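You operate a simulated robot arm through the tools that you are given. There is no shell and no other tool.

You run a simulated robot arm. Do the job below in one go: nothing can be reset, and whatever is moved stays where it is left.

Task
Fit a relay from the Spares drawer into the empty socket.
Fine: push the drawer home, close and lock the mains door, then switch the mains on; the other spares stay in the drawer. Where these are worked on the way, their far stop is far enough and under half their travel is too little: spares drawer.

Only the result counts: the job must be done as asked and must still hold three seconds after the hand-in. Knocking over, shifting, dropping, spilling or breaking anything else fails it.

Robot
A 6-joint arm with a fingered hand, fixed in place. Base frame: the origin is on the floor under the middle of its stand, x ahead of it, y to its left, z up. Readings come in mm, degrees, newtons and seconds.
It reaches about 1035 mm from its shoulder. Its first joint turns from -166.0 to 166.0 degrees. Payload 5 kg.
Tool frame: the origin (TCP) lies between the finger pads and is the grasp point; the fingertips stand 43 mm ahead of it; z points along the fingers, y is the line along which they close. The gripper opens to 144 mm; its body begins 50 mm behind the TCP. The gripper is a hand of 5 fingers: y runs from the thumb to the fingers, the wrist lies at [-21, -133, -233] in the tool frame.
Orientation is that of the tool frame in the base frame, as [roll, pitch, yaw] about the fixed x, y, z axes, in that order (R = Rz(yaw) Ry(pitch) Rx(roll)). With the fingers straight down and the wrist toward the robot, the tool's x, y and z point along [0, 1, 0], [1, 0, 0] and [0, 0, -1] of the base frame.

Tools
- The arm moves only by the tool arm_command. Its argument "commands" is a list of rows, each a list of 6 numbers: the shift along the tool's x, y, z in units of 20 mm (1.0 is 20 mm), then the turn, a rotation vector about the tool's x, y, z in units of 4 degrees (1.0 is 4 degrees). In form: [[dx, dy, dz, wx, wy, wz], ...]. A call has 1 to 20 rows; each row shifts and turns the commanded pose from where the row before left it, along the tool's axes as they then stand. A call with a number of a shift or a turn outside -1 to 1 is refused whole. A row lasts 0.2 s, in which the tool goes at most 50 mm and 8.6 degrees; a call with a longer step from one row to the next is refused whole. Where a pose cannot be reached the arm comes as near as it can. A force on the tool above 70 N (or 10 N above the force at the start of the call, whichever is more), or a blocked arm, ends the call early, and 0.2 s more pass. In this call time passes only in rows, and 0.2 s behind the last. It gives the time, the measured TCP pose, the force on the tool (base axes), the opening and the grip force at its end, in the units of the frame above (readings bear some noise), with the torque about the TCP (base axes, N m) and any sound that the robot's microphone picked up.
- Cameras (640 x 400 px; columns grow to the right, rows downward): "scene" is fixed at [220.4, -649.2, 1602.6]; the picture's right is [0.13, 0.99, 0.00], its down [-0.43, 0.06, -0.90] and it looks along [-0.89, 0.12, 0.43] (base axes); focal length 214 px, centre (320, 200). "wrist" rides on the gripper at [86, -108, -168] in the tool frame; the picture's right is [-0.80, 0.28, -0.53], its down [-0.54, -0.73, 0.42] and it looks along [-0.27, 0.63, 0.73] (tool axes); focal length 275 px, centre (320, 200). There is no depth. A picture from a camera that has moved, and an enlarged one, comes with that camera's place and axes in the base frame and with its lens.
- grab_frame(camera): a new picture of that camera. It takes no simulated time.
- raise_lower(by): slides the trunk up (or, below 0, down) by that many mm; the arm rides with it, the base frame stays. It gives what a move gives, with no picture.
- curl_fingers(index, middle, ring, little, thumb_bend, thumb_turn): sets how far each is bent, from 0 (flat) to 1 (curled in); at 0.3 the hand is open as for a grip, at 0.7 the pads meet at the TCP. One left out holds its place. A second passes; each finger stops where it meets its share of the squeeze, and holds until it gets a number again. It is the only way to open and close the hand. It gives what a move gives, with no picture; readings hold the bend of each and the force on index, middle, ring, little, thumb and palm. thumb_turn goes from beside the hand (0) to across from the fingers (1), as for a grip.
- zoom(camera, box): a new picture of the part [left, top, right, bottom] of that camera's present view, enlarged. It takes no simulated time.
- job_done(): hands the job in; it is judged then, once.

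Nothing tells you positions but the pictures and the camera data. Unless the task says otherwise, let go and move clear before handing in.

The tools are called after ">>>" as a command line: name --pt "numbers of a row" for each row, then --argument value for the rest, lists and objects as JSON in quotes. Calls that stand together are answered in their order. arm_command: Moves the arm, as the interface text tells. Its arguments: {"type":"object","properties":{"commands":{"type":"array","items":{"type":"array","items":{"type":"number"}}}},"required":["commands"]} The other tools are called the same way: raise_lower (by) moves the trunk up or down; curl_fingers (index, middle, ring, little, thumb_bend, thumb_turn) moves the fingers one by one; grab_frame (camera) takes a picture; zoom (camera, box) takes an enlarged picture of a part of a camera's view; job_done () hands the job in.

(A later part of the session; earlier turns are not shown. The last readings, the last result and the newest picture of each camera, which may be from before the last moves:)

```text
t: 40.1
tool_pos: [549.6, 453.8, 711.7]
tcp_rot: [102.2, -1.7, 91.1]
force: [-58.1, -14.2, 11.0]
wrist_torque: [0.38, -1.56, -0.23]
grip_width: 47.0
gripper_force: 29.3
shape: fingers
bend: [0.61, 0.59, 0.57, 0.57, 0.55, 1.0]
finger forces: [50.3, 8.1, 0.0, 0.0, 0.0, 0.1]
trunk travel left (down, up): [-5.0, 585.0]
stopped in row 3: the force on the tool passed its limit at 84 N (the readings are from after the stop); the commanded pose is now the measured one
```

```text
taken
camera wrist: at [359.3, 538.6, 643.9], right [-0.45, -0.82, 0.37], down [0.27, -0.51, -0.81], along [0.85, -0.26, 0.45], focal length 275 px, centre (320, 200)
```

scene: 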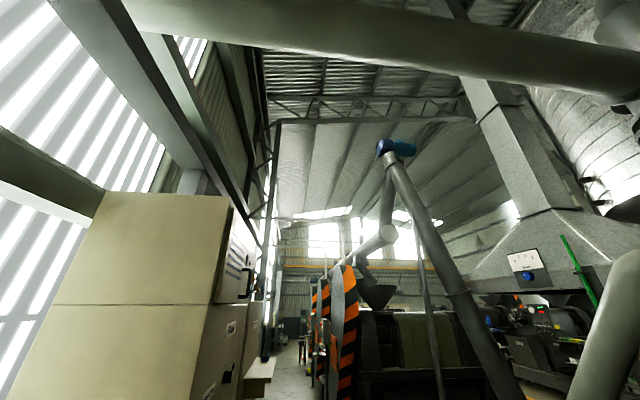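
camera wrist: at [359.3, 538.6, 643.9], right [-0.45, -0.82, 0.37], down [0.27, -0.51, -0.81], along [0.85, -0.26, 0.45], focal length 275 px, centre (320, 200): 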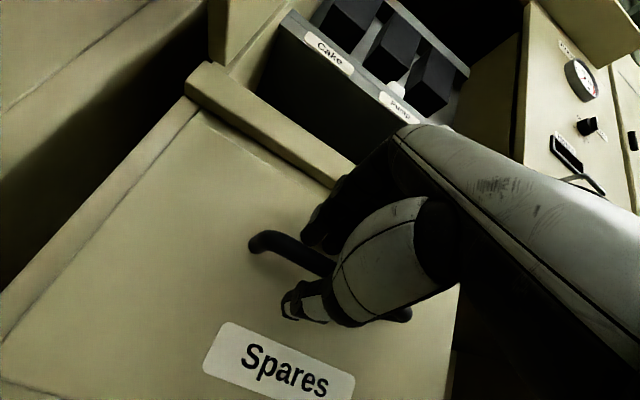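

The bar is at x≈569 but fingertips extend about 45 mm past the TCP and touch the face, so a level pinch can't get a secure hold. I'll back off and re-approach with the hand pointing down, so the fingers hook into the gap behind the bar.

>>> arm_command --pt "0 0 -1 0 0 0" --pt "0 0 -1 0 0 0" --pt "0 0 -1 0 0 0" --pt "0 0 -1 0 0 0" --pt "0 0.3 -0.15 1 0 0" --pt "0 0.3 -0.15 1 0 0" --pt "0 0.3 -0.15 1 0 0" --pt "0 0.3 -0.15 1 0 0" --pt "0 0.3 -0.15 1 0 0" --pt "0 0.3 -0.15 1 0 0" --pt "0 0.3 -0.15 1 0 0" --pt "0 0.3 -0.15 1 0 0" --pt "0 0.15 -0.3 1 0 0" --pt "0 0.15 -0.3 1 0 0" --pt "0 0.15 -0.3 1 0 0" --pt "0 0.15 -0.3 1 0 0" --pt "0 0.15 -0.3 1 0 0" --pt "0 0.15 -0.3 1 0 0" --pt "0 0.15 -0.3 1 0 0"

>>> grab_frame --camera "wrist"

```text
t: 44.1
tool_pos: [471.1, 450.2, 825.1]
tcp_rot: [162.8, -1.3, 90.8]
force: [0.8, -0.1, -0.1]
wrist_torque: [-0.01, 0.01, -0.03]
grip_width: 56.0
gripper_force: 0.1
shape: fingers
bend: [0.57, 0.57, 0.57, 0.57, 0.55, 1.0]
finger forces: [0.0, 0.0, 0.0, 0.1, 0.0, 0.0]
trunk travel left (down, up): [-5.0, 585.0]
```

```text
taken
camera wrist: at [314.2, 529.9, 953.6], right [0.12, -0.81, 0.58], down [-0.56, -0.54, -0.63], along [0.82, -0.24, -0.52], focal length 275 px, centre (320, 200)
```

wrist: 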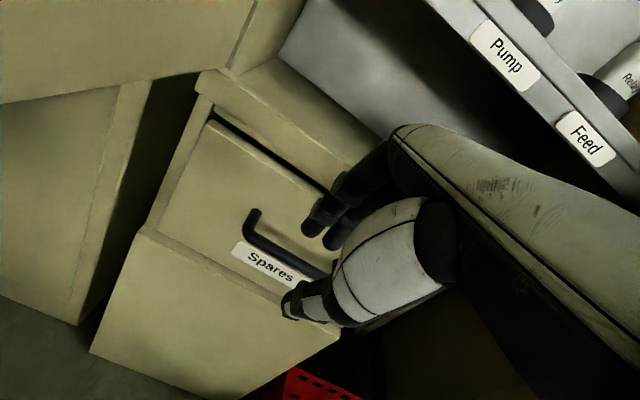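

>>> zoom --camera "wrist" --box '[200, 160, 392, 340]'

```text
2.22 times, centred on (296, 250) of wrist
camera zoom: at [314.2, 529.9, 953.6], right [0.12, -0.81, 0.58], down [-0.56, -0.54, -0.63], along [0.82, -0.24, -0.52], focal length 612 px, centre (373, 89)
```

zoom: 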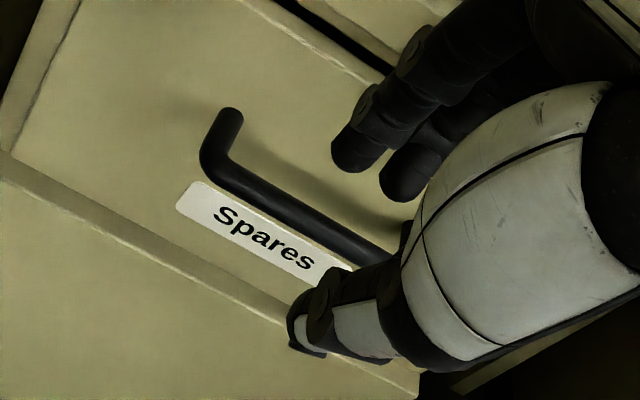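

From above, the bar is near x≈560, z≈694 with roughly a 35–40 mm gap to the face at x≈602. I'll move over it with the hand nearly vertical so the fingers stand above the gap.

>>> arm_command --pt "0 0.531 0.675 0.45 0 0" --pt "0 0.531 0.675 0.45 0 0" --pt "0 0.531 0.675 0.45 0 0" --pt "0 0.531 0.675 0.45 0 0" --pt "0 0.531 0.675 0.45 0 0"

>>> zoom --camera "wrist" --box '[160, 120, 416, 340]'

```text
t: 45.3
tool_pos: [535.2, 453.1, 770.5]
tcp_rot: [171.9, -1.4, 90.9]
force: [-25.4, 1.0, 0.9]
wrist_torque: [-0.07, -0.83, -0.44]
grip_width: 56.1
gripper_force: 11.6
shape: fingers
bend: [0.57, 0.65, 0.57, 0.57, 0.55, 1.0]
finger forces: [0.0, 20.0, 3.8, 0.1, 0.0, 0.1]
trunk travel left (down, up): [-5.0, 585.0]
```

```text
1.82 times, centred on (288, 230) of wrist
camera zoom: at [400.8, 533.4, 922.5], right [0.22, -0.81, 0.55], down [-0.65, -0.54, -0.53], along [0.73, -0.24, -0.64], focal length 500 px, centre (378, 146)
```

zoom: 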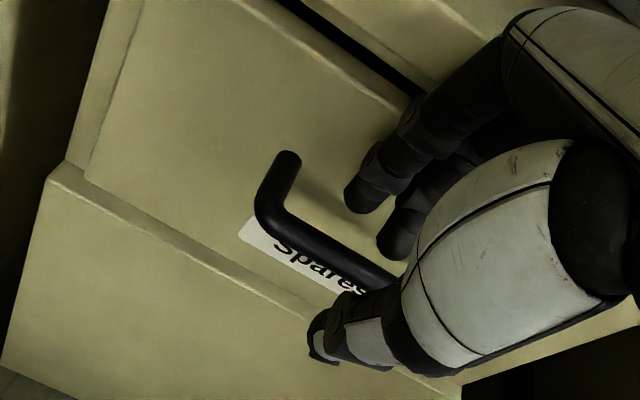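

The middle finger is touching the face, so I'm slightly too far in. I'll pull back 10 mm, then go down in short steps.

>>> arm_command --pt "0 -0.5 -0.07 0 0 0"

>>> curl_fingers --index 0.58 --middle 0.6 --ring 0.58 --little 0.58

>>> zoom --camera "wrist" --box '[160, 120, 416, 340]'

```text
t: 45.7
tool_pos: [527.9, 451.5, 770.7]
tcp_rot: [171.7, -1.3, 90.8]
force: [-6.7, 0.7, -3.0]
wrist_torque: [0.03, 0.03, -0.15]
grip_width: 56.3
gripper_force: 3.7
shape: fingers
bend: [0.57, 0.59, 0.57, 0.57, 0.55, 1.0]
finger forces: [0.0, 6.9, 0.1, 0.1, 0.0, 0.0]
trunk travel left (down, up): [-5.0, 585.0]
```

```text
t: 46.7
tool_pos: [527.9, 450.9, 772.1]
tcp_rot: [171.7, -1.4, 90.9]
force: [0.2, -0.3, 0.2]
wrist_torque: [0.02, 0.01, -0.03]
grip_width: 56.2
gripper_force: 0.0
shape: fingers
bend: [0.57, 0.6, 0.57, 0.57, 0.55, 1.0]
finger forces: [0.0, 0.1, 0.0, 0.0, 0.0, 0.0]
trunk travel left (down, up): [-5.0, 585.0]
```

```text
1.82 times, centred on (288, 230) of wrist
camera zoom: at [393.3, 532.4, 922.7], right [0.22, -0.81, 0.55], down [-0.65, -0.54, -0.54], along [0.73, -0.24, -0.64], focal length 500 px, centre (378, 146)
```

zoom: 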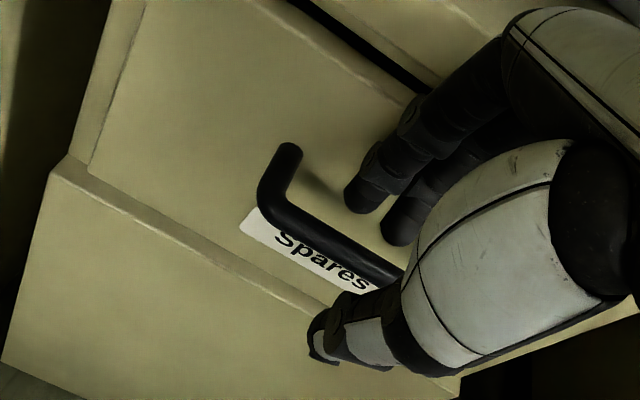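

>>> arm_command --pt "0 -0.126 0.866 0 0 0" --pt "0 -0.126 0.866 0 0 0"

>>> zoom --camera "wrist" --box '[160, 120, 416, 340]'

```text
t: 47.3
tool_pos: [527.9, 451.9, 748.8]
tcp_rot: [170.6, -1.9, 91.1]
force: [-5.3, -4.3, 48.0]
wrist_torque: [-1.47, -2.55, 0.03]
grip_width: 56.6
gripper_force: 31.5
shape: fingers
bend: [0.57, 0.58, 0.57, 0.57, 0.55, 1.0]
finger forces: [0.1, 63.3, 0.0, 0.0, 0.0, 0.1]
trunk travel left (down, up): [-5.0, 585.0]
```

```text
1.82 times, centred on (288, 230) of wrist
camera zoom: at [389.9, 530.2, 898.7], right [0.21, -0.81, 0.55], down [-0.64, -0.54, -0.55], along [0.74, -0.23, -0.63], focal length 500 px, centre (378, 146)
```

zoom: 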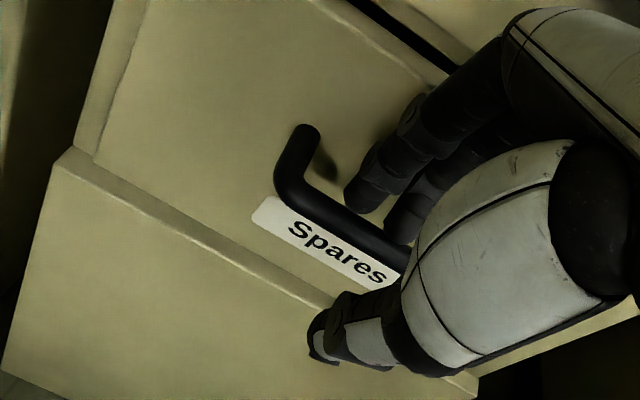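

The middle fingertip is resting on top of the bar. I'll lift 30 mm and tilt the hand more forward so the knuckles clear the lip while the tips reach further behind the bar.

>>> arm_command --pt "0 0.12 -0.8 0 0 0" --pt "0 0.12 -0.8 0 0 0" --pt "0 0.1 0 -1 0 0" --pt "0 0.1 0 -1 0 0" --pt "0 0.1 0 -1 0 0"

>>> zoom --camera "wrist" --box '[160, 120, 416, 340]'

```text
t: 48.5
tool_pos: [533.1, 451.5, 769.7]
tcp_rot: [159.6, -1.4, 90.8]
force: [0.0, 0.4, 0.1]
wrist_torque: [0.0, 0.01, -0.02]
grip_width: 56.5
gripper_force: 0.0
shape: fingers
bend: [0.57, 0.6, 0.57, 0.57, 0.55, 1.0]
finger forces: [0.0, 0.1, 0.0, 0.1, 0.1, 0.0]
trunk travel left (down, up): [-5.0, 585.0]
```

```text
1.82 times, centred on (288, 230) of wrist
camera zoom: at [371.4, 532.2, 890.7], right [0.09, -0.81, 0.58], down [-0.53, -0.53, -0.66], along [0.85, -0.24, -0.47], focal length 500 px, centre (378, 146)
```

zoom: 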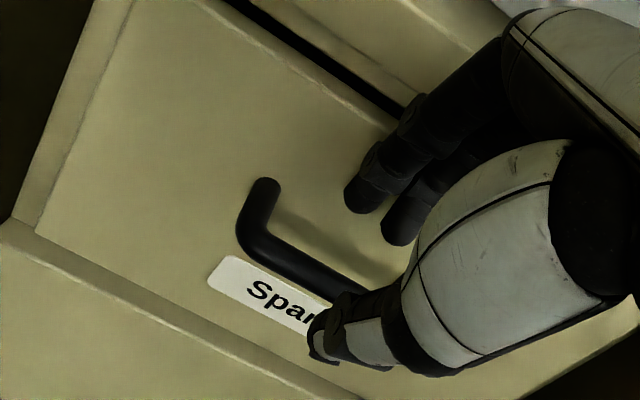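

>>> arm_command --pt "0 -0.21 0.98 0 0 0" --pt "0 -0.21 0.98 0 0 0"

>>> zoom --camera "wrist" --box '[160, 120, 416, 340]'

```text
t: 49.1
tool_pos: [537.3, 453.5, 731.9]
tcp_rot: [159.6, -1.4, 91.0]
force: [-14.0, -0.4, 7.2]
wrist_torque: [-0.12, -1.04, -0.24]
grip_width: 56.2
gripper_force: 11.4
shape: fingers
bend: [0.57, 0.62, 0.57, 0.57, 0.55, 1.0]
finger forces: [0.1, 24.1, 0.0, 0.0, 0.0, 0.0]
trunk travel left (down, up): [-5.0, 585.0]
```

```text
1.82 times, centred on (288, 230) of wrist
camera zoom: at [374.3, 533.7, 852.7], right [0.09, -0.81, 0.58], down [-0.52, -0.54, -0.66], along [0.85, -0.24, -0.47], focal length 500 px, centre (378, 146)
```

zoom: 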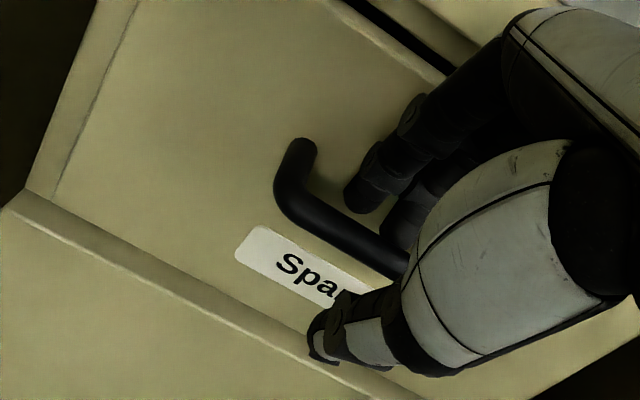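

>>> curl_fingers --index 0.6 --middle 0.65 --ring 0.62 --little 0.6

>>> arm_command --pt "0 -0.33 0.93 0 0 0"

>>> zoom --camera "wrist" --box '[160, 120, 416, 340]'

```text
t: 50.1
tool_pos: [537.8, 452.4, 731.2]
tcp_rot: [159.5, -1.4, 91.0]
force: [-5.8, 2.7, 14.3]
wrist_torque: [-0.12, -1.25, -0.1]
grip_width: 51.3
gripper_force: 12.7
shape: fingers
bend: [0.6, 0.63, 0.62, 0.6, 0.55, 1.0]
finger forces: [0.0, 24.4, 0.0, 0.0, 0.1, 0.0]
trunk travel left (down, up): [-5.0, 585.0]
```

```text
t: 50.5
tool_pos: [540.3, 451.6, 708.9]
tcp_rot: [159.9, -1.2, 90.6]
force: [-0.9, -0.9, 0.9]
wrist_torque: [0.02, 0.03, 0.03]
grip_width: 51.2
gripper_force: 1.3
shape: fingers
bend: [0.6, 0.66, 0.62, 0.59, 0.55, 1.0]
finger forces: [0.1, 1.1, 0.1, 0.9, 0.0, 0.1]
trunk travel left (down, up): [-5.0, 585.0]
```

```text
1.82 times, centred on (288, 230) of wrist
camera zoom: at [378.1, 533.3, 829.1], right [0.09, -0.81, 0.58], down [-0.53, -0.53, -0.66], along [0.84, -0.25, -0.48], focal length 500 px, centre (378, 146)
```

zoom: 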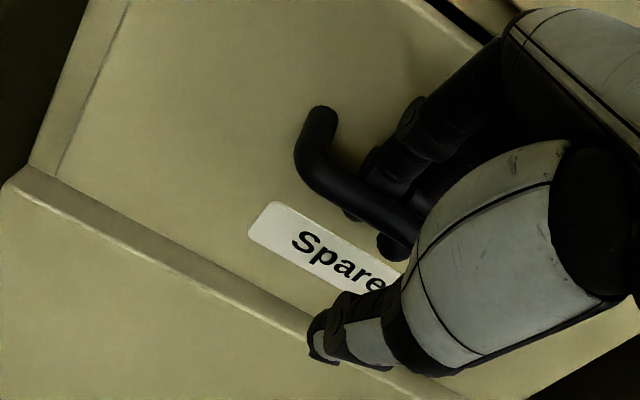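

The fingers now pass behind the bar. I'll close on it to hook it.

>>> curl_fingers --index 0.85 --middle 0.85 --ring 0.85 --little 0.85 --thumb_bend 0.7

>>> zoom --camera "wrist" --box '[160, 120, 416, 340]'

```text
t: 51.5
tool_pos: [539.9, 452.5, 709.6]
tcp_rot: [159.8, -1.4, 90.8]
force: [1.4, -16.8, -9.6]
wrist_torque: [-0.18, -2.08, -0.01]
grip_width: 5.5
gripper_force: 46.5
shape: fingers
bend: [0.73, 0.7, 0.7, 0.69, 0.68, 1.0]
finger forces: [12.6, 51.4, 20.0, 9.9, 0.0, 0.0]
trunk travel left (down, up): [-5.0, 585.0]
```

```text
1.82 times, centred on (288, 230) of wrist
camera zoom: at [378.0, 533.0, 830.2], right [0.09, -0.81, 0.58], down [-0.53, -0.53, -0.66], along [0.84, -0.25, -0.48], focal length 500 px, centre (378, 146)
```

zoom: 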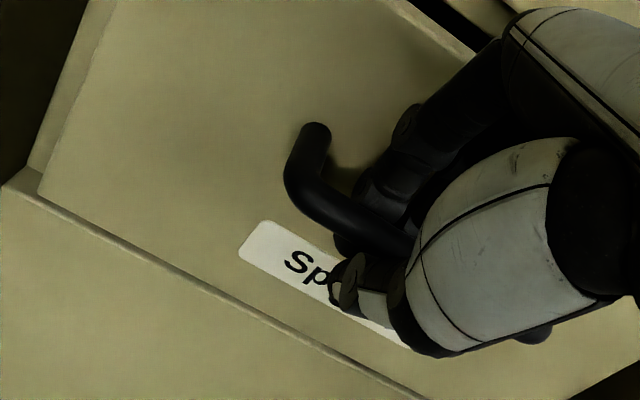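

The fingers are hooked and the drawer has started to follow. Pulling straight back 100 mm.

>>> arm_command --pt "0 -0.938 -0.345 0 0 0" --pt "0 -0.938 -0.345 0 0 0" --pt "0 -0.938 -0.345 0 0 0" --pt "0 -0.938 -0.345 0 0 0" --pt "0 -0.938 -0.345 0 0 0"

>>> grab_frame --camera "wrist"

```text
t: 52.7
tool_pos: [438.1, 450.2, 709.0]
tcp_rot: [159.6, -1.3, 90.9]
force: [-1.1, -12.5, -15.1]
wrist_torque: [-0.13, -1.88, -0.05]
grip_width: 5.7
gripper_force: 47.1
shape: fingers
bend: [0.73, 0.7, 0.7, 0.69, 0.68, 1.0]
finger forces: [11.8, 51.1, 22.9, 9.3, 0.1, 0.1]
trunk travel left (down, up): [-5.0, 585.0]
```

```text
taken
camera wrist: at [276.6, 532.3, 830.1], right [0.09, -0.81, 0.58], down [-0.53, -0.54, -0.66], along [0.85, -0.24, -0.48], focal length 275 px, centre (320, 200)
```

wrist: 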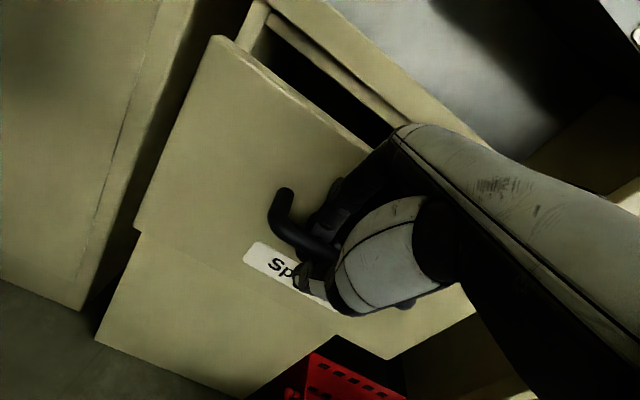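

The drawer is sliding out. Continuing the pull.

>>> arm_command --pt "0 -0.938 -0.345 0 0 0" --pt "0 -0.938 -0.345 0 0 0" --pt "0 -0.938 -0.345 0 0 0" --pt "0 -0.938 -0.345 0 0 0" --pt "0 -0.938 -0.345 0 0 0"

>>> grab_frame --camera "wrist"

```text
t: 53.9
tool_pos: [337.6, 451.4, 709.3]
tcp_rot: [159.7, -1.3, 91.0]
force: [-0.9, 1.6, -18.5]
wrist_torque: [-0.1, -1.78, 0.3]
grip_width: 5.7
gripper_force: 47.8
shape: fingers
bend: [0.73, 0.7, 0.7, 0.69, 0.68, 1.0]
finger forces: [11.3, 51.3, 24.3, 9.4, 0.0, 0.0]
trunk travel left (down, up): [-5.0, 585.0]
```

```text
taken
camera wrist: at [175.7, 531.5, 830.1], right [0.09, -0.81, 0.58], down [-0.52, -0.54, -0.66], along [0.85, -0.24, -0.47], focal length 275 px, centre (320, 200)
```

wrist: 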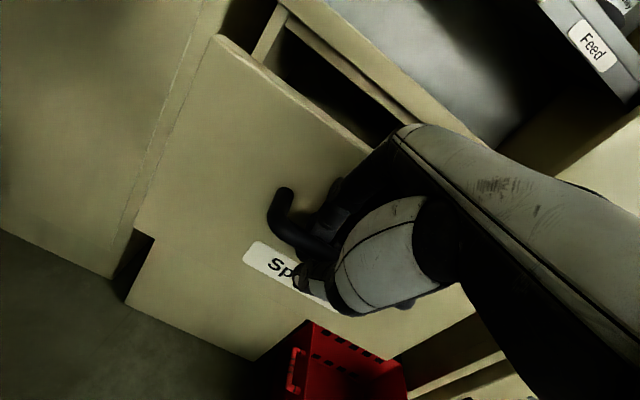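

>>> arm_command --pt "0 -0.938 -0.345 0 0 0" --pt "0 -0.938 -0.345 0 0 0" --pt "0 -0.938 -0.345 0 0 0"

>>> grab_frame --camera "wrist"

```text
t: 54.7
tool_pos: [277.8, 450.5, 708.0]
tcp_rot: [159.7, -1.3, 90.9]
force: [-0.9, 6.8, -14.7]
wrist_torque: [-0.21, -1.89, 0.48]
grip_width: 5.5
gripper_force: 47.3
shape: fingers
bend: [0.73, 0.7, 0.7, 0.69, 0.68, 1.0]
finger forces: [11.1, 51.4, 22.9, 9.6, 0.1, 0.0]
trunk travel left (down, up): [-5.0, 585.0]
```

```text
taken
camera wrist: at [116.1, 531.5, 830.0], right [0.09, -0.81, 0.58], down [-0.53, -0.54, -0.66], along [0.85, -0.24, -0.47], focal length 275 px, centre (320, 200)
```

wrist: 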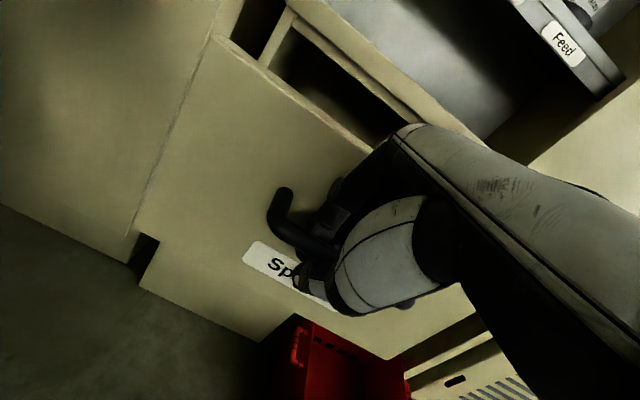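

>>> arm_command --pt "0 -0.938 -0.345 0 0 0" --pt "0 -0.938 -0.345 0 0 0" --pt "0 -0.938 -0.345 0 0 0"

>>> grab_frame --camera "wrist"

```text
t: 55.2
tool_pos: [267.4, 449.4, 708.8]
tcp_rot: [158.8, -0.9, 90.9]
force: [67.6, 13.3, -20.3]
wrist_torque: [0.32, -0.36, 2.16]
grip_width: 9.7
gripper_force: 35.3
shape: fingers
bend: [0.73, 0.7, 0.7, 0.66, 0.7, 1.0]
finger forces: [19.7, 11.6, 20.6, 19.2, 0.0, 0.0]
trunk travel left (down, up): [-5.0, 585.0]
stopped in row 2: the force on the tool passed its limit at 80 N (the readings are from after the stop); the commanded pose is now the measured one
```

```text
taken
camera wrist: at [103.5, 531.5, 826.7], right [0.08, -0.81, 0.59], down [-0.52, -0.54, -0.67], along [0.85, -0.25, -0.46], focal length 275 px, centre (320, 200)
```

wrist: 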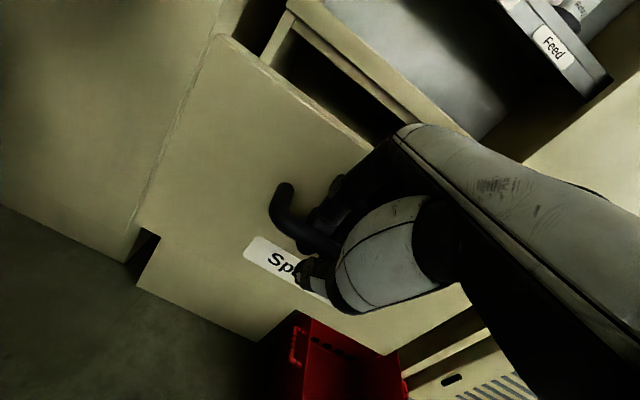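

The drawer hit its far stop after about 275 mm. I'll release the bar and lift the fingers straight out.

>>> curl_fingers --index 0.6 --middle 0.65 --ring 0.62 --little 0.6 --thumb_bend 0.5

>>> arm_command --pt "0 0.345 -0.938 0 0 0" --pt "0 0.345 -0.938 0 0 0" --pt "0 0.345 -0.938 0 0 0" --pt "0 0.345 -0.938 0 0 0" --pt "0 0.345 -0.938 0 0 0" --pt "0 0.345 -0.938 0 0 0" --pt "0 0.345 -0.938 0 0 0" --pt "0 0.345 -0.938 0 0 0"

>>> grab_frame --camera "wrist"

```text
t: 56.2
tool_pos: [262.1, 449.7, 710.6]
tcp_rot: [159.1, -1.3, 90.9]
force: [0.4, -0.2, -0.6]
wrist_torque: [0.0, -0.01, 0.02]
grip_width: 60.0
gripper_force: 0.4
shape: fingers
bend: [0.6, 0.65, 0.62, 0.6, 0.5, 1.0]
finger forces: [0.0, 0.8, 0.1, 0.3, 0.1, 0.0]
trunk travel left (down, up): [-5.0, 585.0]
```

```text
t: 58.0
tool_pos: [259.9, 445.0, 870.5]
tcp_rot: [159.1, -1.4, 90.9]
force: [-0.6, 0.4, 0.5]
wrist_torque: [0.0, 0.02, -0.01]
grip_width: 60.2
gripper_force: 0.0
shape: fingers
bend: [0.6, 0.65, 0.62, 0.6, 0.5, 1.0]
finger forces: [0.0, 0.0, 0.0, 0.0, 0.0, 0.1]
trunk travel left (down, up): [-5.0, 585.0]
```

```text
taken
camera wrist: at [95.1, 526.7, 989.3], right [0.09, -0.81, 0.58], down [-0.52, -0.54, -0.67], along [0.85, -0.24, -0.47], focal length 275 px, centre (320, 200)
```

wrist: 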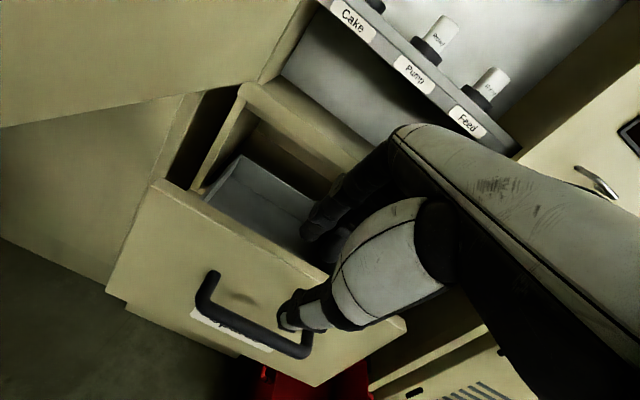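

The drawer is open. I'll move right and point the hand down so the camera looks into the drawer past the hand.

>>> arm_command --pt "-1 0.4 -0.6 1 0 0" --pt "-1 0.4 -0.6 1 0 0" --pt "-1 0.5 -0.5 1 0 0" --pt "-1 0.6 -0.5 1 0 0" --pt "-1 0.7 -0.5 1 0 0" --pt "-1 0.7 -0.3 0 0 0"

>>> grab_frame --camera "wrist"

```text
t: 59.4
tool_pos: [314.7, 325.2, 936.2]
tcp_rot: [179.1, -1.3, 90.9]
force: [-0.7, 0.9, 0.3]
wrist_torque: [-0.02, -0.05, -0.04]
grip_width: 60.1
gripper_force: 0.0
shape: fingers
bend: [0.6, 0.65, 0.62, 0.6, 0.5, 1.0]
finger forces: [0.0, 0.1, 0.1, 0.0, 0.1, 0.1]
trunk travel left (down, up): [-5.0, 585.0]
```

```text
taken
camera wrist: at [199.5, 405.3, 1104.0], right [0.29, -0.8, 0.52], down [-0.71, -0.54, -0.45], along [0.64, -0.24, -0.73], focal length 275 px, centre (320, 200)
```

wrist: 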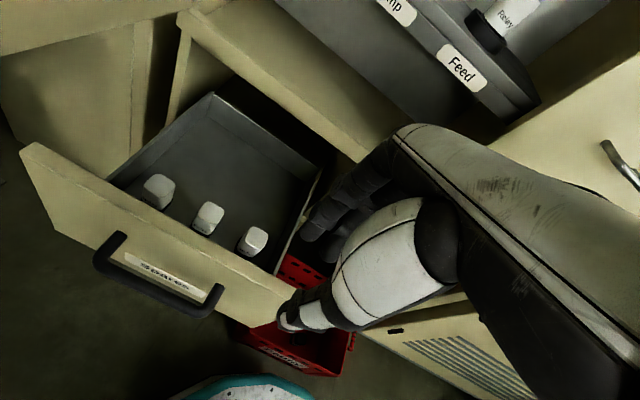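

Three spare relays stand upright in the drawer near its front. Zooming in to measure them.

>>> zoom --camera "wrist" --box '[110, 140, 302, 290]'

>>> zoom --camera "wrist" --box '[360, 0, 560, 120]'

```text
2.67 times, centred on (206, 215) of wrist
camera zoom: at [199.5, 405.3, 1104.0], right [0.29, -0.8, 0.52], down [-0.71, -0.54, -0.45], along [0.64, -0.24, -0.73], focal length 734 px, centre (624, 160)
```

zoom: 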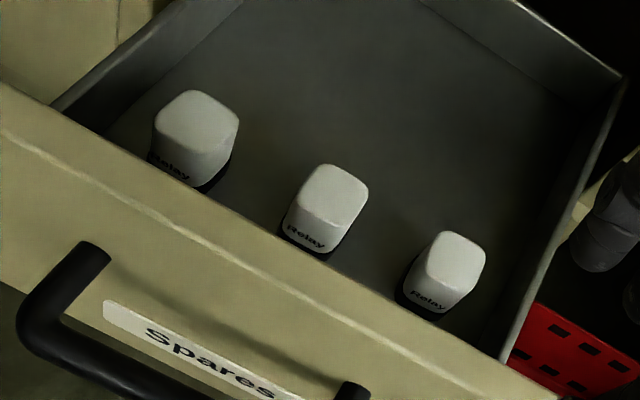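

```text
3.20 times, centred on (460, 60) of wrist
camera zoom: at [199.5, 405.3, 1104.0], right [0.29, -0.8, 0.52], down [-0.71, -0.54, -0.45], along [0.64, -0.24, -0.73], focal length 881 px, centre (-128, 648)
```

zoom: 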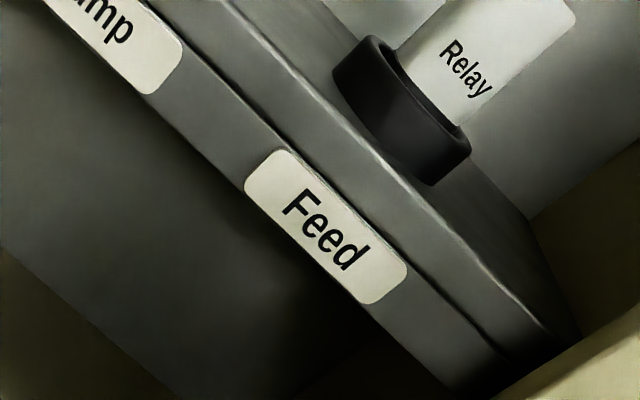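

The spares stand text-forward, the same way as the relays in the sockets, about 80 mm apart in y. I'll aim for the rightmost one; first I'll move nearer above it for a second view to triangulate.

>>> arm_command --pt "0 0.9 0.5 0 0 0.2" --pt "0.2 0.9 0.5 0 0 0" --pt "0.2 0.9 0.5 0 0 0" --pt "0.3 0.9 0.5 0 0 0"

>>> curl_fingers --index 0.5 --middle 0.5 --ring 0.5 --little 0.5 --thumb_bend 0.5

>>> grab_frame --camera "wrist"

>>> zoom --camera "wrist" --box '[100, 150, 340, 390]'

```text
t: 60.4
tool_pos: [386.0, 339.9, 899.2]
tcp_rot: [179.0, -1.3, 90.2]
force: [0.6, -0.2, 0.2]
wrist_torque: [0.0, -0.01, -0.02]
grip_width: 60.2
gripper_force: 0.0
shape: fingers
bend: [0.6, 0.65, 0.62, 0.6, 0.5, 1.0]
finger forces: [0.1, 0.0, 0.1, 0.0, 0.0, 0.0]
trunk travel left (down, up): [-5.0, 585.0]
```

```text
t: 61.4
tool_pos: [385.3, 340.4, 899.0]
tcp_rot: [179.0, -1.3, 90.1]
force: [-0.4, 0.1, -0.4]
wrist_torque: [-0.02, 0.02, 0.03]
grip_width: 77.9
gripper_force: 0.0
shape: fingers
bend: [0.5, 0.5, 0.5, 0.5, 0.5, 1.0]
finger forces: [0.0, 0.0, 0.0, 0.1, 0.0, 0.1]
trunk travel left (down, up): [-5.0, 585.0]
```

```text
taken
camera wrist: at [273.0, 421.9, 1066.3], right [0.28, -0.81, 0.52], down [-0.72, -0.53, -0.45], along [0.64, -0.25, -0.73], focal length 275 px, centre (320, 200)
```

wrist: 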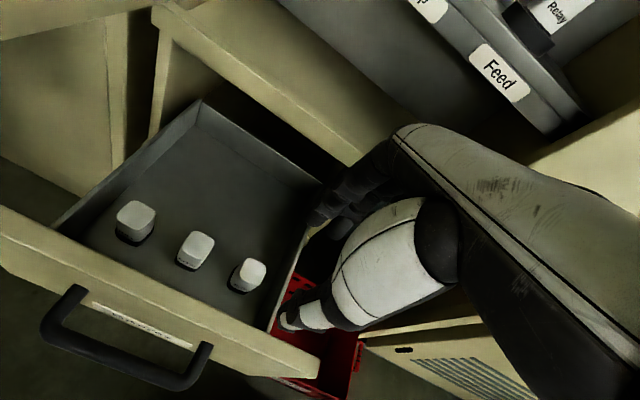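

```text
1.67 times, centred on (220, 270) of wrist
camera zoom: at [273.0, 421.9, 1066.3], right [0.28, -0.81, 0.52], down [-0.72, -0.53, -0.45], along [0.64, -0.25, -0.73], focal length 459 px, centre (487, 83)
```

zoom: 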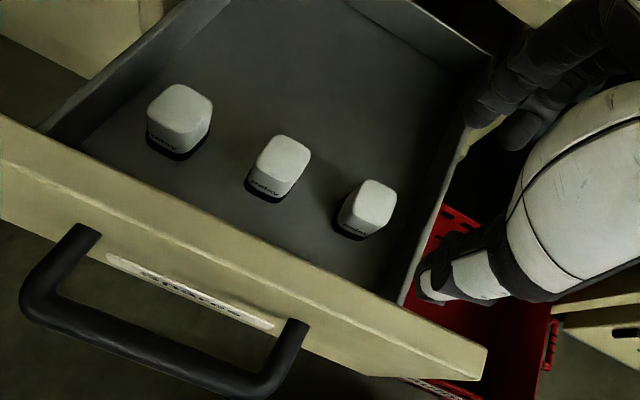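

The spares' tops are at z≈692 with centres near (425, 349), (421, 429) and (419, 512), each about 40 mm wide. I'll square up the hand vertically and lower it above the right-hand spare.

>>> arm_command --pt "0.11 0.3 0.6 0.25 -0.325 0" --pt "0.1 0.32 0.9 0 0 0" --pt "0.1 0.32 0.9 0 0 0" --pt "0.1 0.32 0.9 0 0 0" --pt "0.1 0.32 0.9 0 0 0" --pt "0.05 0.3 0.9 0 0 0" --pt "0 0 0.9 0 0 0"

>>> grab_frame --camera "wrist"

>>> zoom --camera "wrist" --box '[180, 170, 420, 380]'

```text
t: 63.0
tool_pos: [423.9, 351.1, 780.2]
tcp_rot: [180.0, -0.1, 90.1]
force: [-0.9, -0.3, 0.6]
wrist_torque: [0.03, -0.01, -0.01]
grip_width: 78.0
gripper_force: 0.1
shape: fingers
bend: [0.5, 0.5, 0.5, 0.5, 0.5, 1.0]
finger forces: [0.0, 0.0, 0.0, 0.0, 0.1, 0.0]
trunk travel left (down, up): [-5.0, 585.0]
```

```text
taken
camera wrist: at [313.6, 437.7, 945.9], right [0.28, -0.8, 0.53], down [-0.72, -0.54, -0.42], along [0.63, -0.27, -0.73], focal length 275 px, centre (320, 200)
```

wrist: 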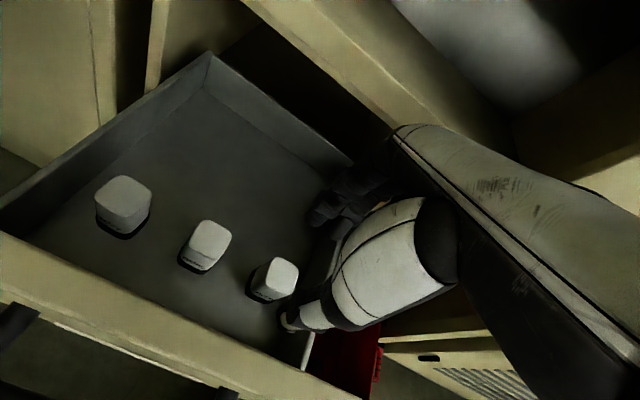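

```text
1.90 times, centred on (300, 275) of wrist
camera zoom: at [313.6, 437.7, 945.9], right [0.28, -0.8, 0.53], down [-0.72, -0.54, -0.42], along [0.63, -0.27, -0.73], focal length 524 px, centre (358, 57)
```

zoom: 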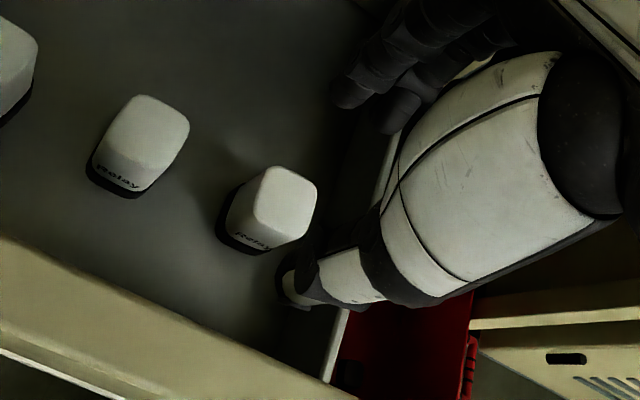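

The hand is centred over the right-hand spare, with thumb and fingers straddling it front and back. I'll shift 5 mm left and go down so the fingertips reach around the cap.

>>> arm_command --pt "0.25 0 0.8 0 0 0" --pt "0 0 0.8 0 0 0" --pt "0 0 0.8 0 0 0" --pt "0 0 0.8 0 0 0"

>>> zoom --camera "wrist" --box '[180, 170, 420, 380]'

```text
t: 64.0
tool_pos: [423.7, 356.5, 715.9]
tcp_rot: [179.9, -0.2, 90.1]
force: [0.4, 0.8, -0.4]
wrist_torque: [0.01, -0.01, 0.0]
grip_width: 77.7
gripper_force: 0.1
shape: fingers
bend: [0.5, 0.5, 0.5, 0.5, 0.5, 1.0]
finger forces: [0.1, 0.0, 0.0, 0.0, 0.0, 0.0]
trunk travel left (down, up): [-5.0, 585.0]
```

```text
1.90 times, centred on (300, 275) of wrist
camera zoom: at [313.6, 443.0, 882.4], right [0.29, -0.8, 0.53], down [-0.73, -0.54, -0.42], along [0.63, -0.27, -0.73], focal length 524 px, centre (358, 57)
```

zoom: 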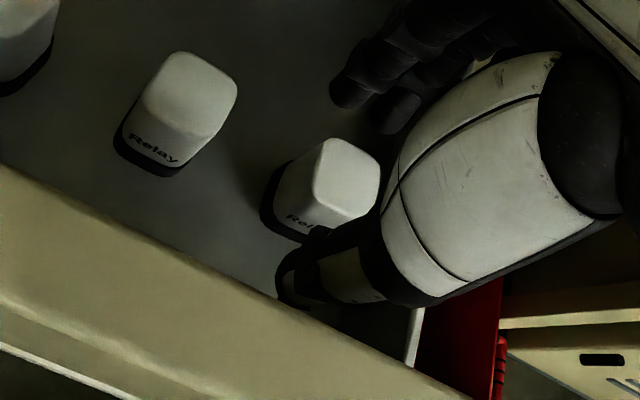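

>>> arm_command --pt "0.15 -0.15 0.55 0 0 0" --pt "0 0 0.55 0 0 0"

>>> zoom --camera "wrist" --box '[180, 170, 420, 380]'

```text
t: 64.6
tool_pos: [420.8, 360.3, 694.3]
tcp_rot: [180.0, 0.0, 90.0]
force: [0.1, 0.0, 1.4]
wrist_torque: [0.01, -0.03, 0.01]
grip_width: 77.6
gripper_force: 0.1
shape: fingers
bend: [0.5, 0.5, 0.5, 0.5, 0.5, 1.0]
finger forces: [0.1, 0.2, 0.0, 0.0, 0.0, 0.0]
trunk travel left (down, up): [-5.0, 585.0]
```

```text
1.90 times, centred on (300, 275) of wrist
camera zoom: at [310.7, 445.9, 860.4], right [0.29, -0.8, 0.53], down [-0.73, -0.54, -0.42], along [0.63, -0.27, -0.73], focal length 524 px, centre (358, 57)
```

zoom: 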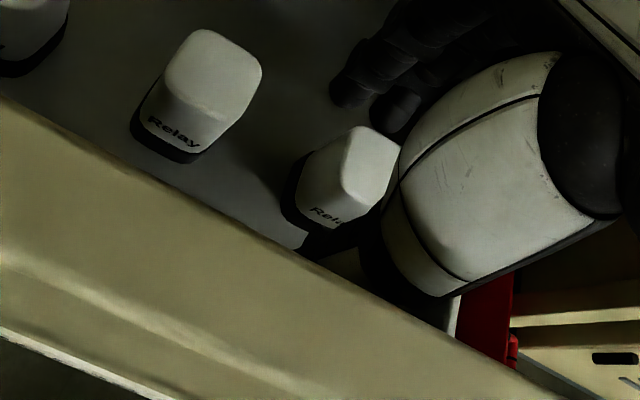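

The cap is between thumb and index/middle. I'll close those three gently first.

>>> curl_fingers --index 0.58 --middle 0.58 --thumb_bend 0.58

>>> zoom --camera "wrist" --box '[180, 170, 420, 380]'

```text
t: 65.6
tool_pos: [420.1, 360.3, 694.4]
tcp_rot: [179.9, -0.1, 90.1]
force: [-0.3, -0.1, 0.0]
wrist_torque: [-0.03, -0.03, -0.04]
grip_width: 53.6
gripper_force: 0.0
shape: fingers
bend: [0.57, 0.57, 0.5, 0.5, 0.57, 1.0]
finger forces: [0.0, 0.1, 0.0, 0.0, 0.0, 0.0]
trunk travel left (down, up): [-5.0, 585.0]
```

```text
1.90 times, centred on (300, 275) of wrist
camera zoom: at [310.8, 445.9, 860.7], right [0.29, -0.8, 0.53], down [-0.73, -0.54, -0.42], along [0.63, -0.27, -0.73], focal length 524 px, centre (358, 57)
```

zoom: 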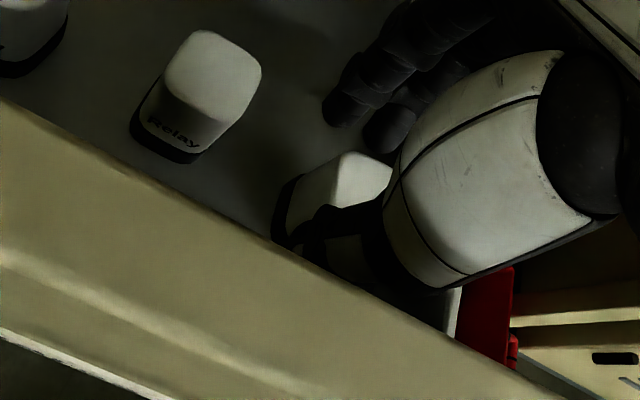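

The fingers nudged the cap slightly toward the thumb. Continuing to close until it is held.

>>> curl_fingers --index 0.63 --middle 0.63 --thumb_bend 0.63

>>> zoom --camera "wrist" --box '[180, 170, 420, 380]'

```text
t: 66.6
tool_pos: [420.1, 360.8, 693.0]
tcp_rot: [-180.0, 0.0, 90.1]
force: [0.1, -0.2, 0.5]
wrist_torque: [0.01, 0.02, 0.01]
grip_width: 35.1
gripper_force: 2.4
shape: fingers
bend: [0.63, 0.61, 0.5, 0.5, 0.61, 1.0]
finger forces: [0.0, 2.3, 0.1, 0.0, 2.1, 0.0]
trunk travel left (down, up): [-5.0, 585.0]
```

```text
1.90 times, centred on (300, 275) of wrist
camera zoom: at [310.8, 445.8, 860.7], right [0.29, -0.8, 0.53], down [-0.73, -0.54, -0.42], along [0.63, -0.27, -0.73], focal length 524 px, centre (358, 57)
```

zoom: 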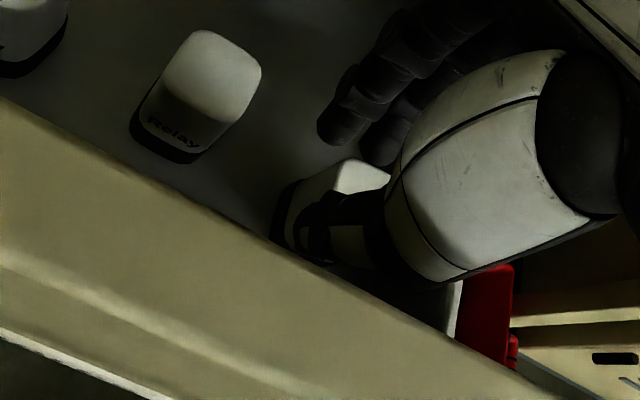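

Middle finger and thumb touch, but the index has not met the cap yet. I'll bring the index in so that two fingers bear flat on the back face.

>>> curl_fingers --index 0.67 --middle 0.61 --thumb_bend 0.64

>>> zoom --camera "wrist" --box '[240, 190, 400, 330]'

```text
t: 67.6
tool_pos: [421.1, 360.2, 693.2]
tcp_rot: [180.0, 0.0, 90.0]
force: [-0.4, 0.2, -0.8]
wrist_torque: [0.01, -0.01, 0.02]
grip_width: 26.0
gripper_force: 1.5
shape: fingers
bend: [0.67, 0.6, 0.5, 0.5, 0.63, 1.0]
finger forces: [0.0, 1.3, 0.1, 0.1, 1.5, 0.0]
trunk travel left (down, up): [-5.0, 585.0]
```

```text
2.86 times, centred on (320, 260) of wrist
camera zoom: at [310.8, 445.9, 860.6], right [0.29, -0.8, 0.53], down [-0.73, -0.54, -0.42], along [0.63, -0.27, -0.73], focal length 786 px, centre (320, 29)
```

zoom: 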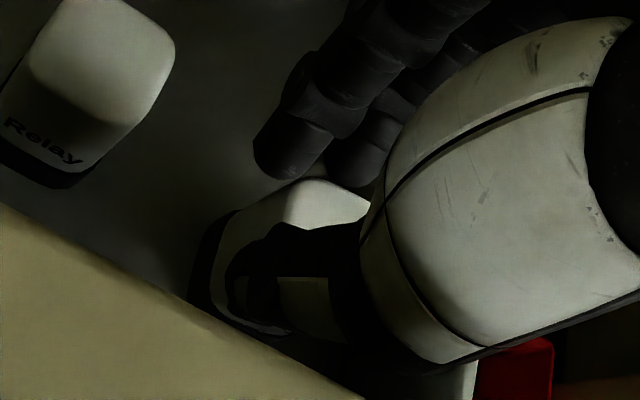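

The index is slipping past the cap's rounded corner: the relay's centre is nearer y≈348. I'll open, shift 8 mm to the right, and grip again.

>>> curl_fingers --index 0.5 --middle 0.5 --thumb_bend 0.5

>>> arm_command --pt "-0.4 -0.15 0 0 0 0"

>>> zoom --camera "wrist" --box '[240, 190, 400, 330]'

```text
t: 68.6
tool_pos: [420.5, 360.6, 693.4]
tcp_rot: [-179.9, 0.0, 90.1]
force: [0.4, -0.1, 0.1]
wrist_torque: [0.02, -0.02, -0.01]
grip_width: 77.5
gripper_force: 0.1
shape: fingers
bend: [0.5, 0.5, 0.5, 0.5, 0.5, 1.0]
finger forces: [0.0, 0.1, 0.0, 0.0, 0.1, 0.0]
trunk travel left (down, up): [-5.0, 585.0]
```

```text
t: 69.0
tool_pos: [416.7, 351.7, 693.2]
tcp_rot: [180.0, 0.0, 90.1]
force: [0.6, -0.3, -0.3]
wrist_torque: [0.0, -0.03, 0.02]
grip_width: 77.5
gripper_force: 0.0
shape: fingers
bend: [0.5, 0.5, 0.5, 0.5, 0.5, 1.0]
finger forces: [0.0, 0.0, 0.0, 0.0, 0.1, 0.0]
trunk travel left (down, up): [-5.0, 585.0]
```

```text
2.86 times, centred on (320, 260) of wrist
camera zoom: at [307.7, 437.9, 860.4], right [0.29, -0.8, 0.53], down [-0.73, -0.54, -0.42], along [0.63, -0.27, -0.73], focal length 786 px, centre (320, 29)
```

zoom: 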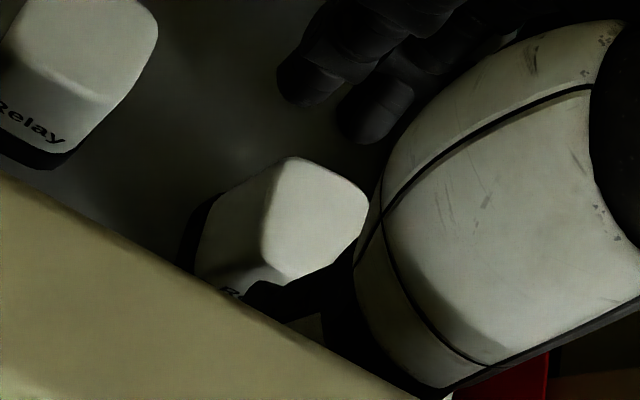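

The relay's top is lower than I assumed: fitting all views gives z_top≈645, so only the fingertips had brushed it, and it now sits near (421, 334). I'll lift a little, recentre, and check the view before going deeper.

>>> arm_command --pt "-0.3 0.1 -0.9 0 0 0" --pt "-0.3 0.1 0 0 0 0"

>>> curl_fingers --index 0.46 --middle 0.46 --ring 0.46 --little 0.46 --thumb_bend 0.46

>>> zoom --camera "wrist" --box '[160, 150, 400, 330]'

```text
t: 69.6
tool_pos: [421.6, 339.9, 710.7]
tcp_rot: [180.0, 0.0, 90.1]
force: [0.3, 0.1, -0.5]
wrist_torque: [-0.02, -0.02, -0.01]
grip_width: 77.6
gripper_force: 0.0
shape: fingers
bend: [0.5, 0.5, 0.5, 0.5, 0.5, 1.0]
finger forces: [0.0, 0.0, 0.1, 0.0, 0.1, 0.1]
trunk travel left (down, up): [-5.0, 585.0]
```

```text
t: 70.6
tool_pos: [421.1, 341.0, 711.8]
tcp_rot: [179.9, 0.0, 90.2]
force: [0.2, 0.4, -0.5]
wrist_torque: [0.02, -0.01, -0.03]
grip_width: 92.1
gripper_force: 0.1
shape: fingers
bend: [0.46, 0.46, 0.46, 0.46, 0.46, 1.0]
finger forces: [0.0, 0.0, 0.0, 0.0, 0.0, 0.0]
trunk travel left (down, up): [-5.0, 585.0]
```

```text
2.22 times, centred on (280, 240) of wrist
camera zoom: at [311.6, 426.1, 878.3], right [0.29, -0.8, 0.53], down [-0.73, -0.54, -0.42], along [0.63, -0.27, -0.73], focal length 612 px, centre (409, 111)
```

zoom: 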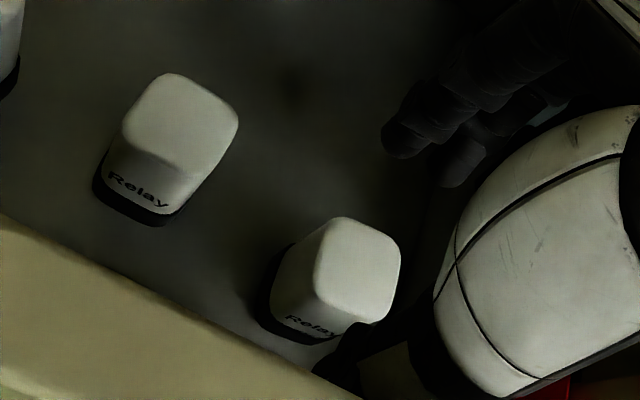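

Now the fit is consistent: spare 3 sits at about (422, 336) with its top at z≈645 and the drawer floor near z≈590–600. I'll go down to TCP z≈655 around it.

>>> arm_command --pt "0.05 0.05 0.7 0 0 0" --pt "0 0 0.7 0 0 0" --pt "0 0 0.7 0 0 0" --pt "0 0 0.7 0 0 0"

>>> zoom --camera "wrist" --box '[200, 150, 400, 330]'

```text
t: 71.7
tool_pos: [427.0, 340.6, 664.5]
tcp_rot: [178.9, -0.7, 90.3]
force: [-0.8, -4.1, 3.5]
wrist_torque: [-0.28, -0.27, -0.32]
grip_width: 92.5
gripper_force: 3.0
shape: fingers
bend: [0.46, 0.46, 0.46, 0.45, 0.46, 1.0]
finger forces: [0.1, 0.0, 0.0, 5.4, 0.0, 0.0]
trunk travel left (down, up): [-5.0, 585.0]
stopped in row 4: the force on the tool passed its limit at 73 N (the readings are from after the stop); the commanded pose is now the measured one
```

```text
2.22 times, centred on (300, 240) of wrist
camera zoom: at [313.6, 425.5, 831.0], right [0.28, -0.8, 0.53], down [-0.71, -0.54, -0.44], along [0.64, -0.26, -0.72], focal length 612 px, centre (364, 111)
```

zoom: 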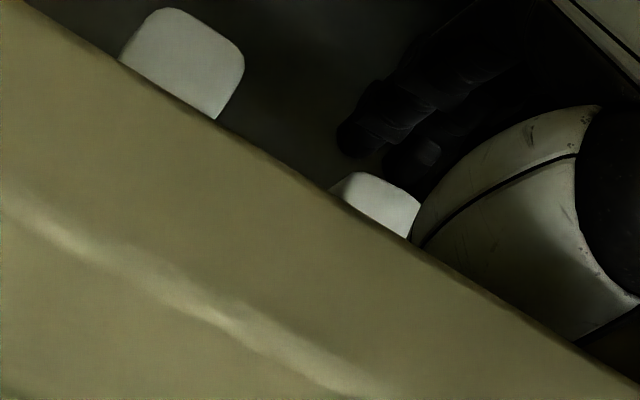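

The hand heel struck the drawer's front panel, since the wrist trails toward the robot. I'll lift out and turn the hand 90° so the wrist trails to the right instead, gripping the relay on its left and right faces.

>>> arm_command --pt "0 0 -0.5 0 0 0" --pt "0 0 -1 0 0 0" --pt "0 0 -1 0 0 0" --pt "0 0 -1 0 0 0" --pt "0 0 -1 0 0 0" --pt "0 0 -1 0 0 0" --pt "0 0 -1 0 0 0" --pt "0 0 -1 0 0 0" --pt "0 0 -1 0 0 0" --pt "0 0 -1 0.25 -0.17 0"

>>> grab_frame --camera "wrist"

```text
t: 73.9
tool_pos: [422.5, 340.6, 855.8]
tcp_rot: [179.8, 0.0, 90.4]
force: [0.5, 1.0, -0.2]
wrist_torque: [-0.02, 0.01, -0.04]
grip_width: 92.2
gripper_force: 0.0
shape: fingers
bend: [0.46, 0.46, 0.46, 0.46, 0.46, 1.0]
finger forces: [0.0, 0.0, 0.0, 0.1, 0.0, 0.0]
trunk travel left (down, up): [-5.0, 585.0]
```

```text
taken
camera wrist: at [312.0, 425.3, 1023.6], right [0.29, -0.79, 0.54], down [-0.72, -0.55, -0.43], along [0.63, -0.26, -0.73], focal length 275 px, centre (320, 200)
```

wrist: 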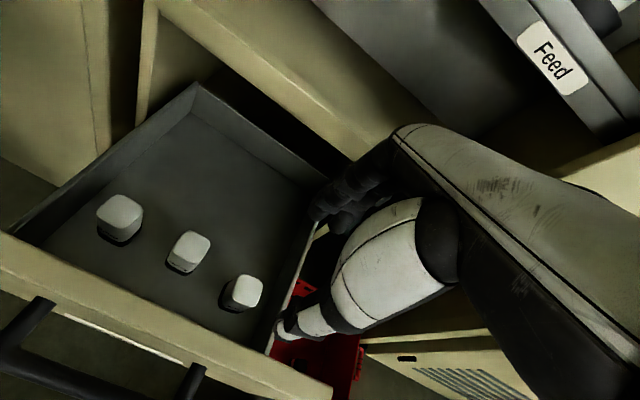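

All three spares are still upright. Turning the hand 90° about the vertical now.

>>> arm_command --pt "0 0 0 0 0 -1" --pt "0 0 0 0 0 -1" --pt "0 0 0 0 0 -1" --pt "0 0 0 0 0 -1" --pt "0 0 0 0 0 -1" --pt "0 0 0 0 0 -1" --pt "0 0 0 0 0 -1" --pt "0 0 0 0 0 -1" --pt "0 0 0 0 0 -1" --pt "0 0 0 0 0 -1" --pt "0 0 0 0 0 -1" --pt "0 0 0 0 0 -1" --pt "0 0 0 0 0 -1" --pt "0 0 0 0 0 -1" --pt "0 0 0 0 0 -1" --pt "0 0 0 0 0 -1" --pt "0 0 0 0 0 -1" --pt "0 0 0 0 0 -1" --pt "0 0 0 0 0 -1" --pt "0 0 0 0 0 -1"

>>> grab_frame --camera "wrist"

```text
t: 78.1
tool_pos: [422.9, 340.8, 857.1]
tcp_rot: [179.9, 0.3, 170.4]
force: [-0.1, -0.2, 0.5]
wrist_torque: [-0.01, -0.02, 0.0]
grip_width: 92.2
gripper_force: 0.0
shape: fingers
bend: [0.46, 0.46, 0.46, 0.46, 0.46, 1.0]
finger forces: [0.0, 0.0, 0.1, 0.1, 0.0, 0.0]
trunk travel left (down, up): [-5.0, 585.0]
```

```text
taken
camera wrist: at [318.1, 247.7, 1023.4], right [0.83, 0.15, 0.54], down [0.42, -0.81, -0.42], along [0.37, 0.57, -0.73], focal length 275 px, centre (320, 200)
```

wrist: 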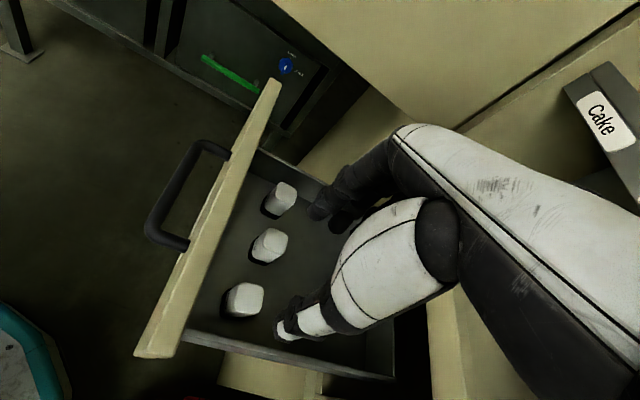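

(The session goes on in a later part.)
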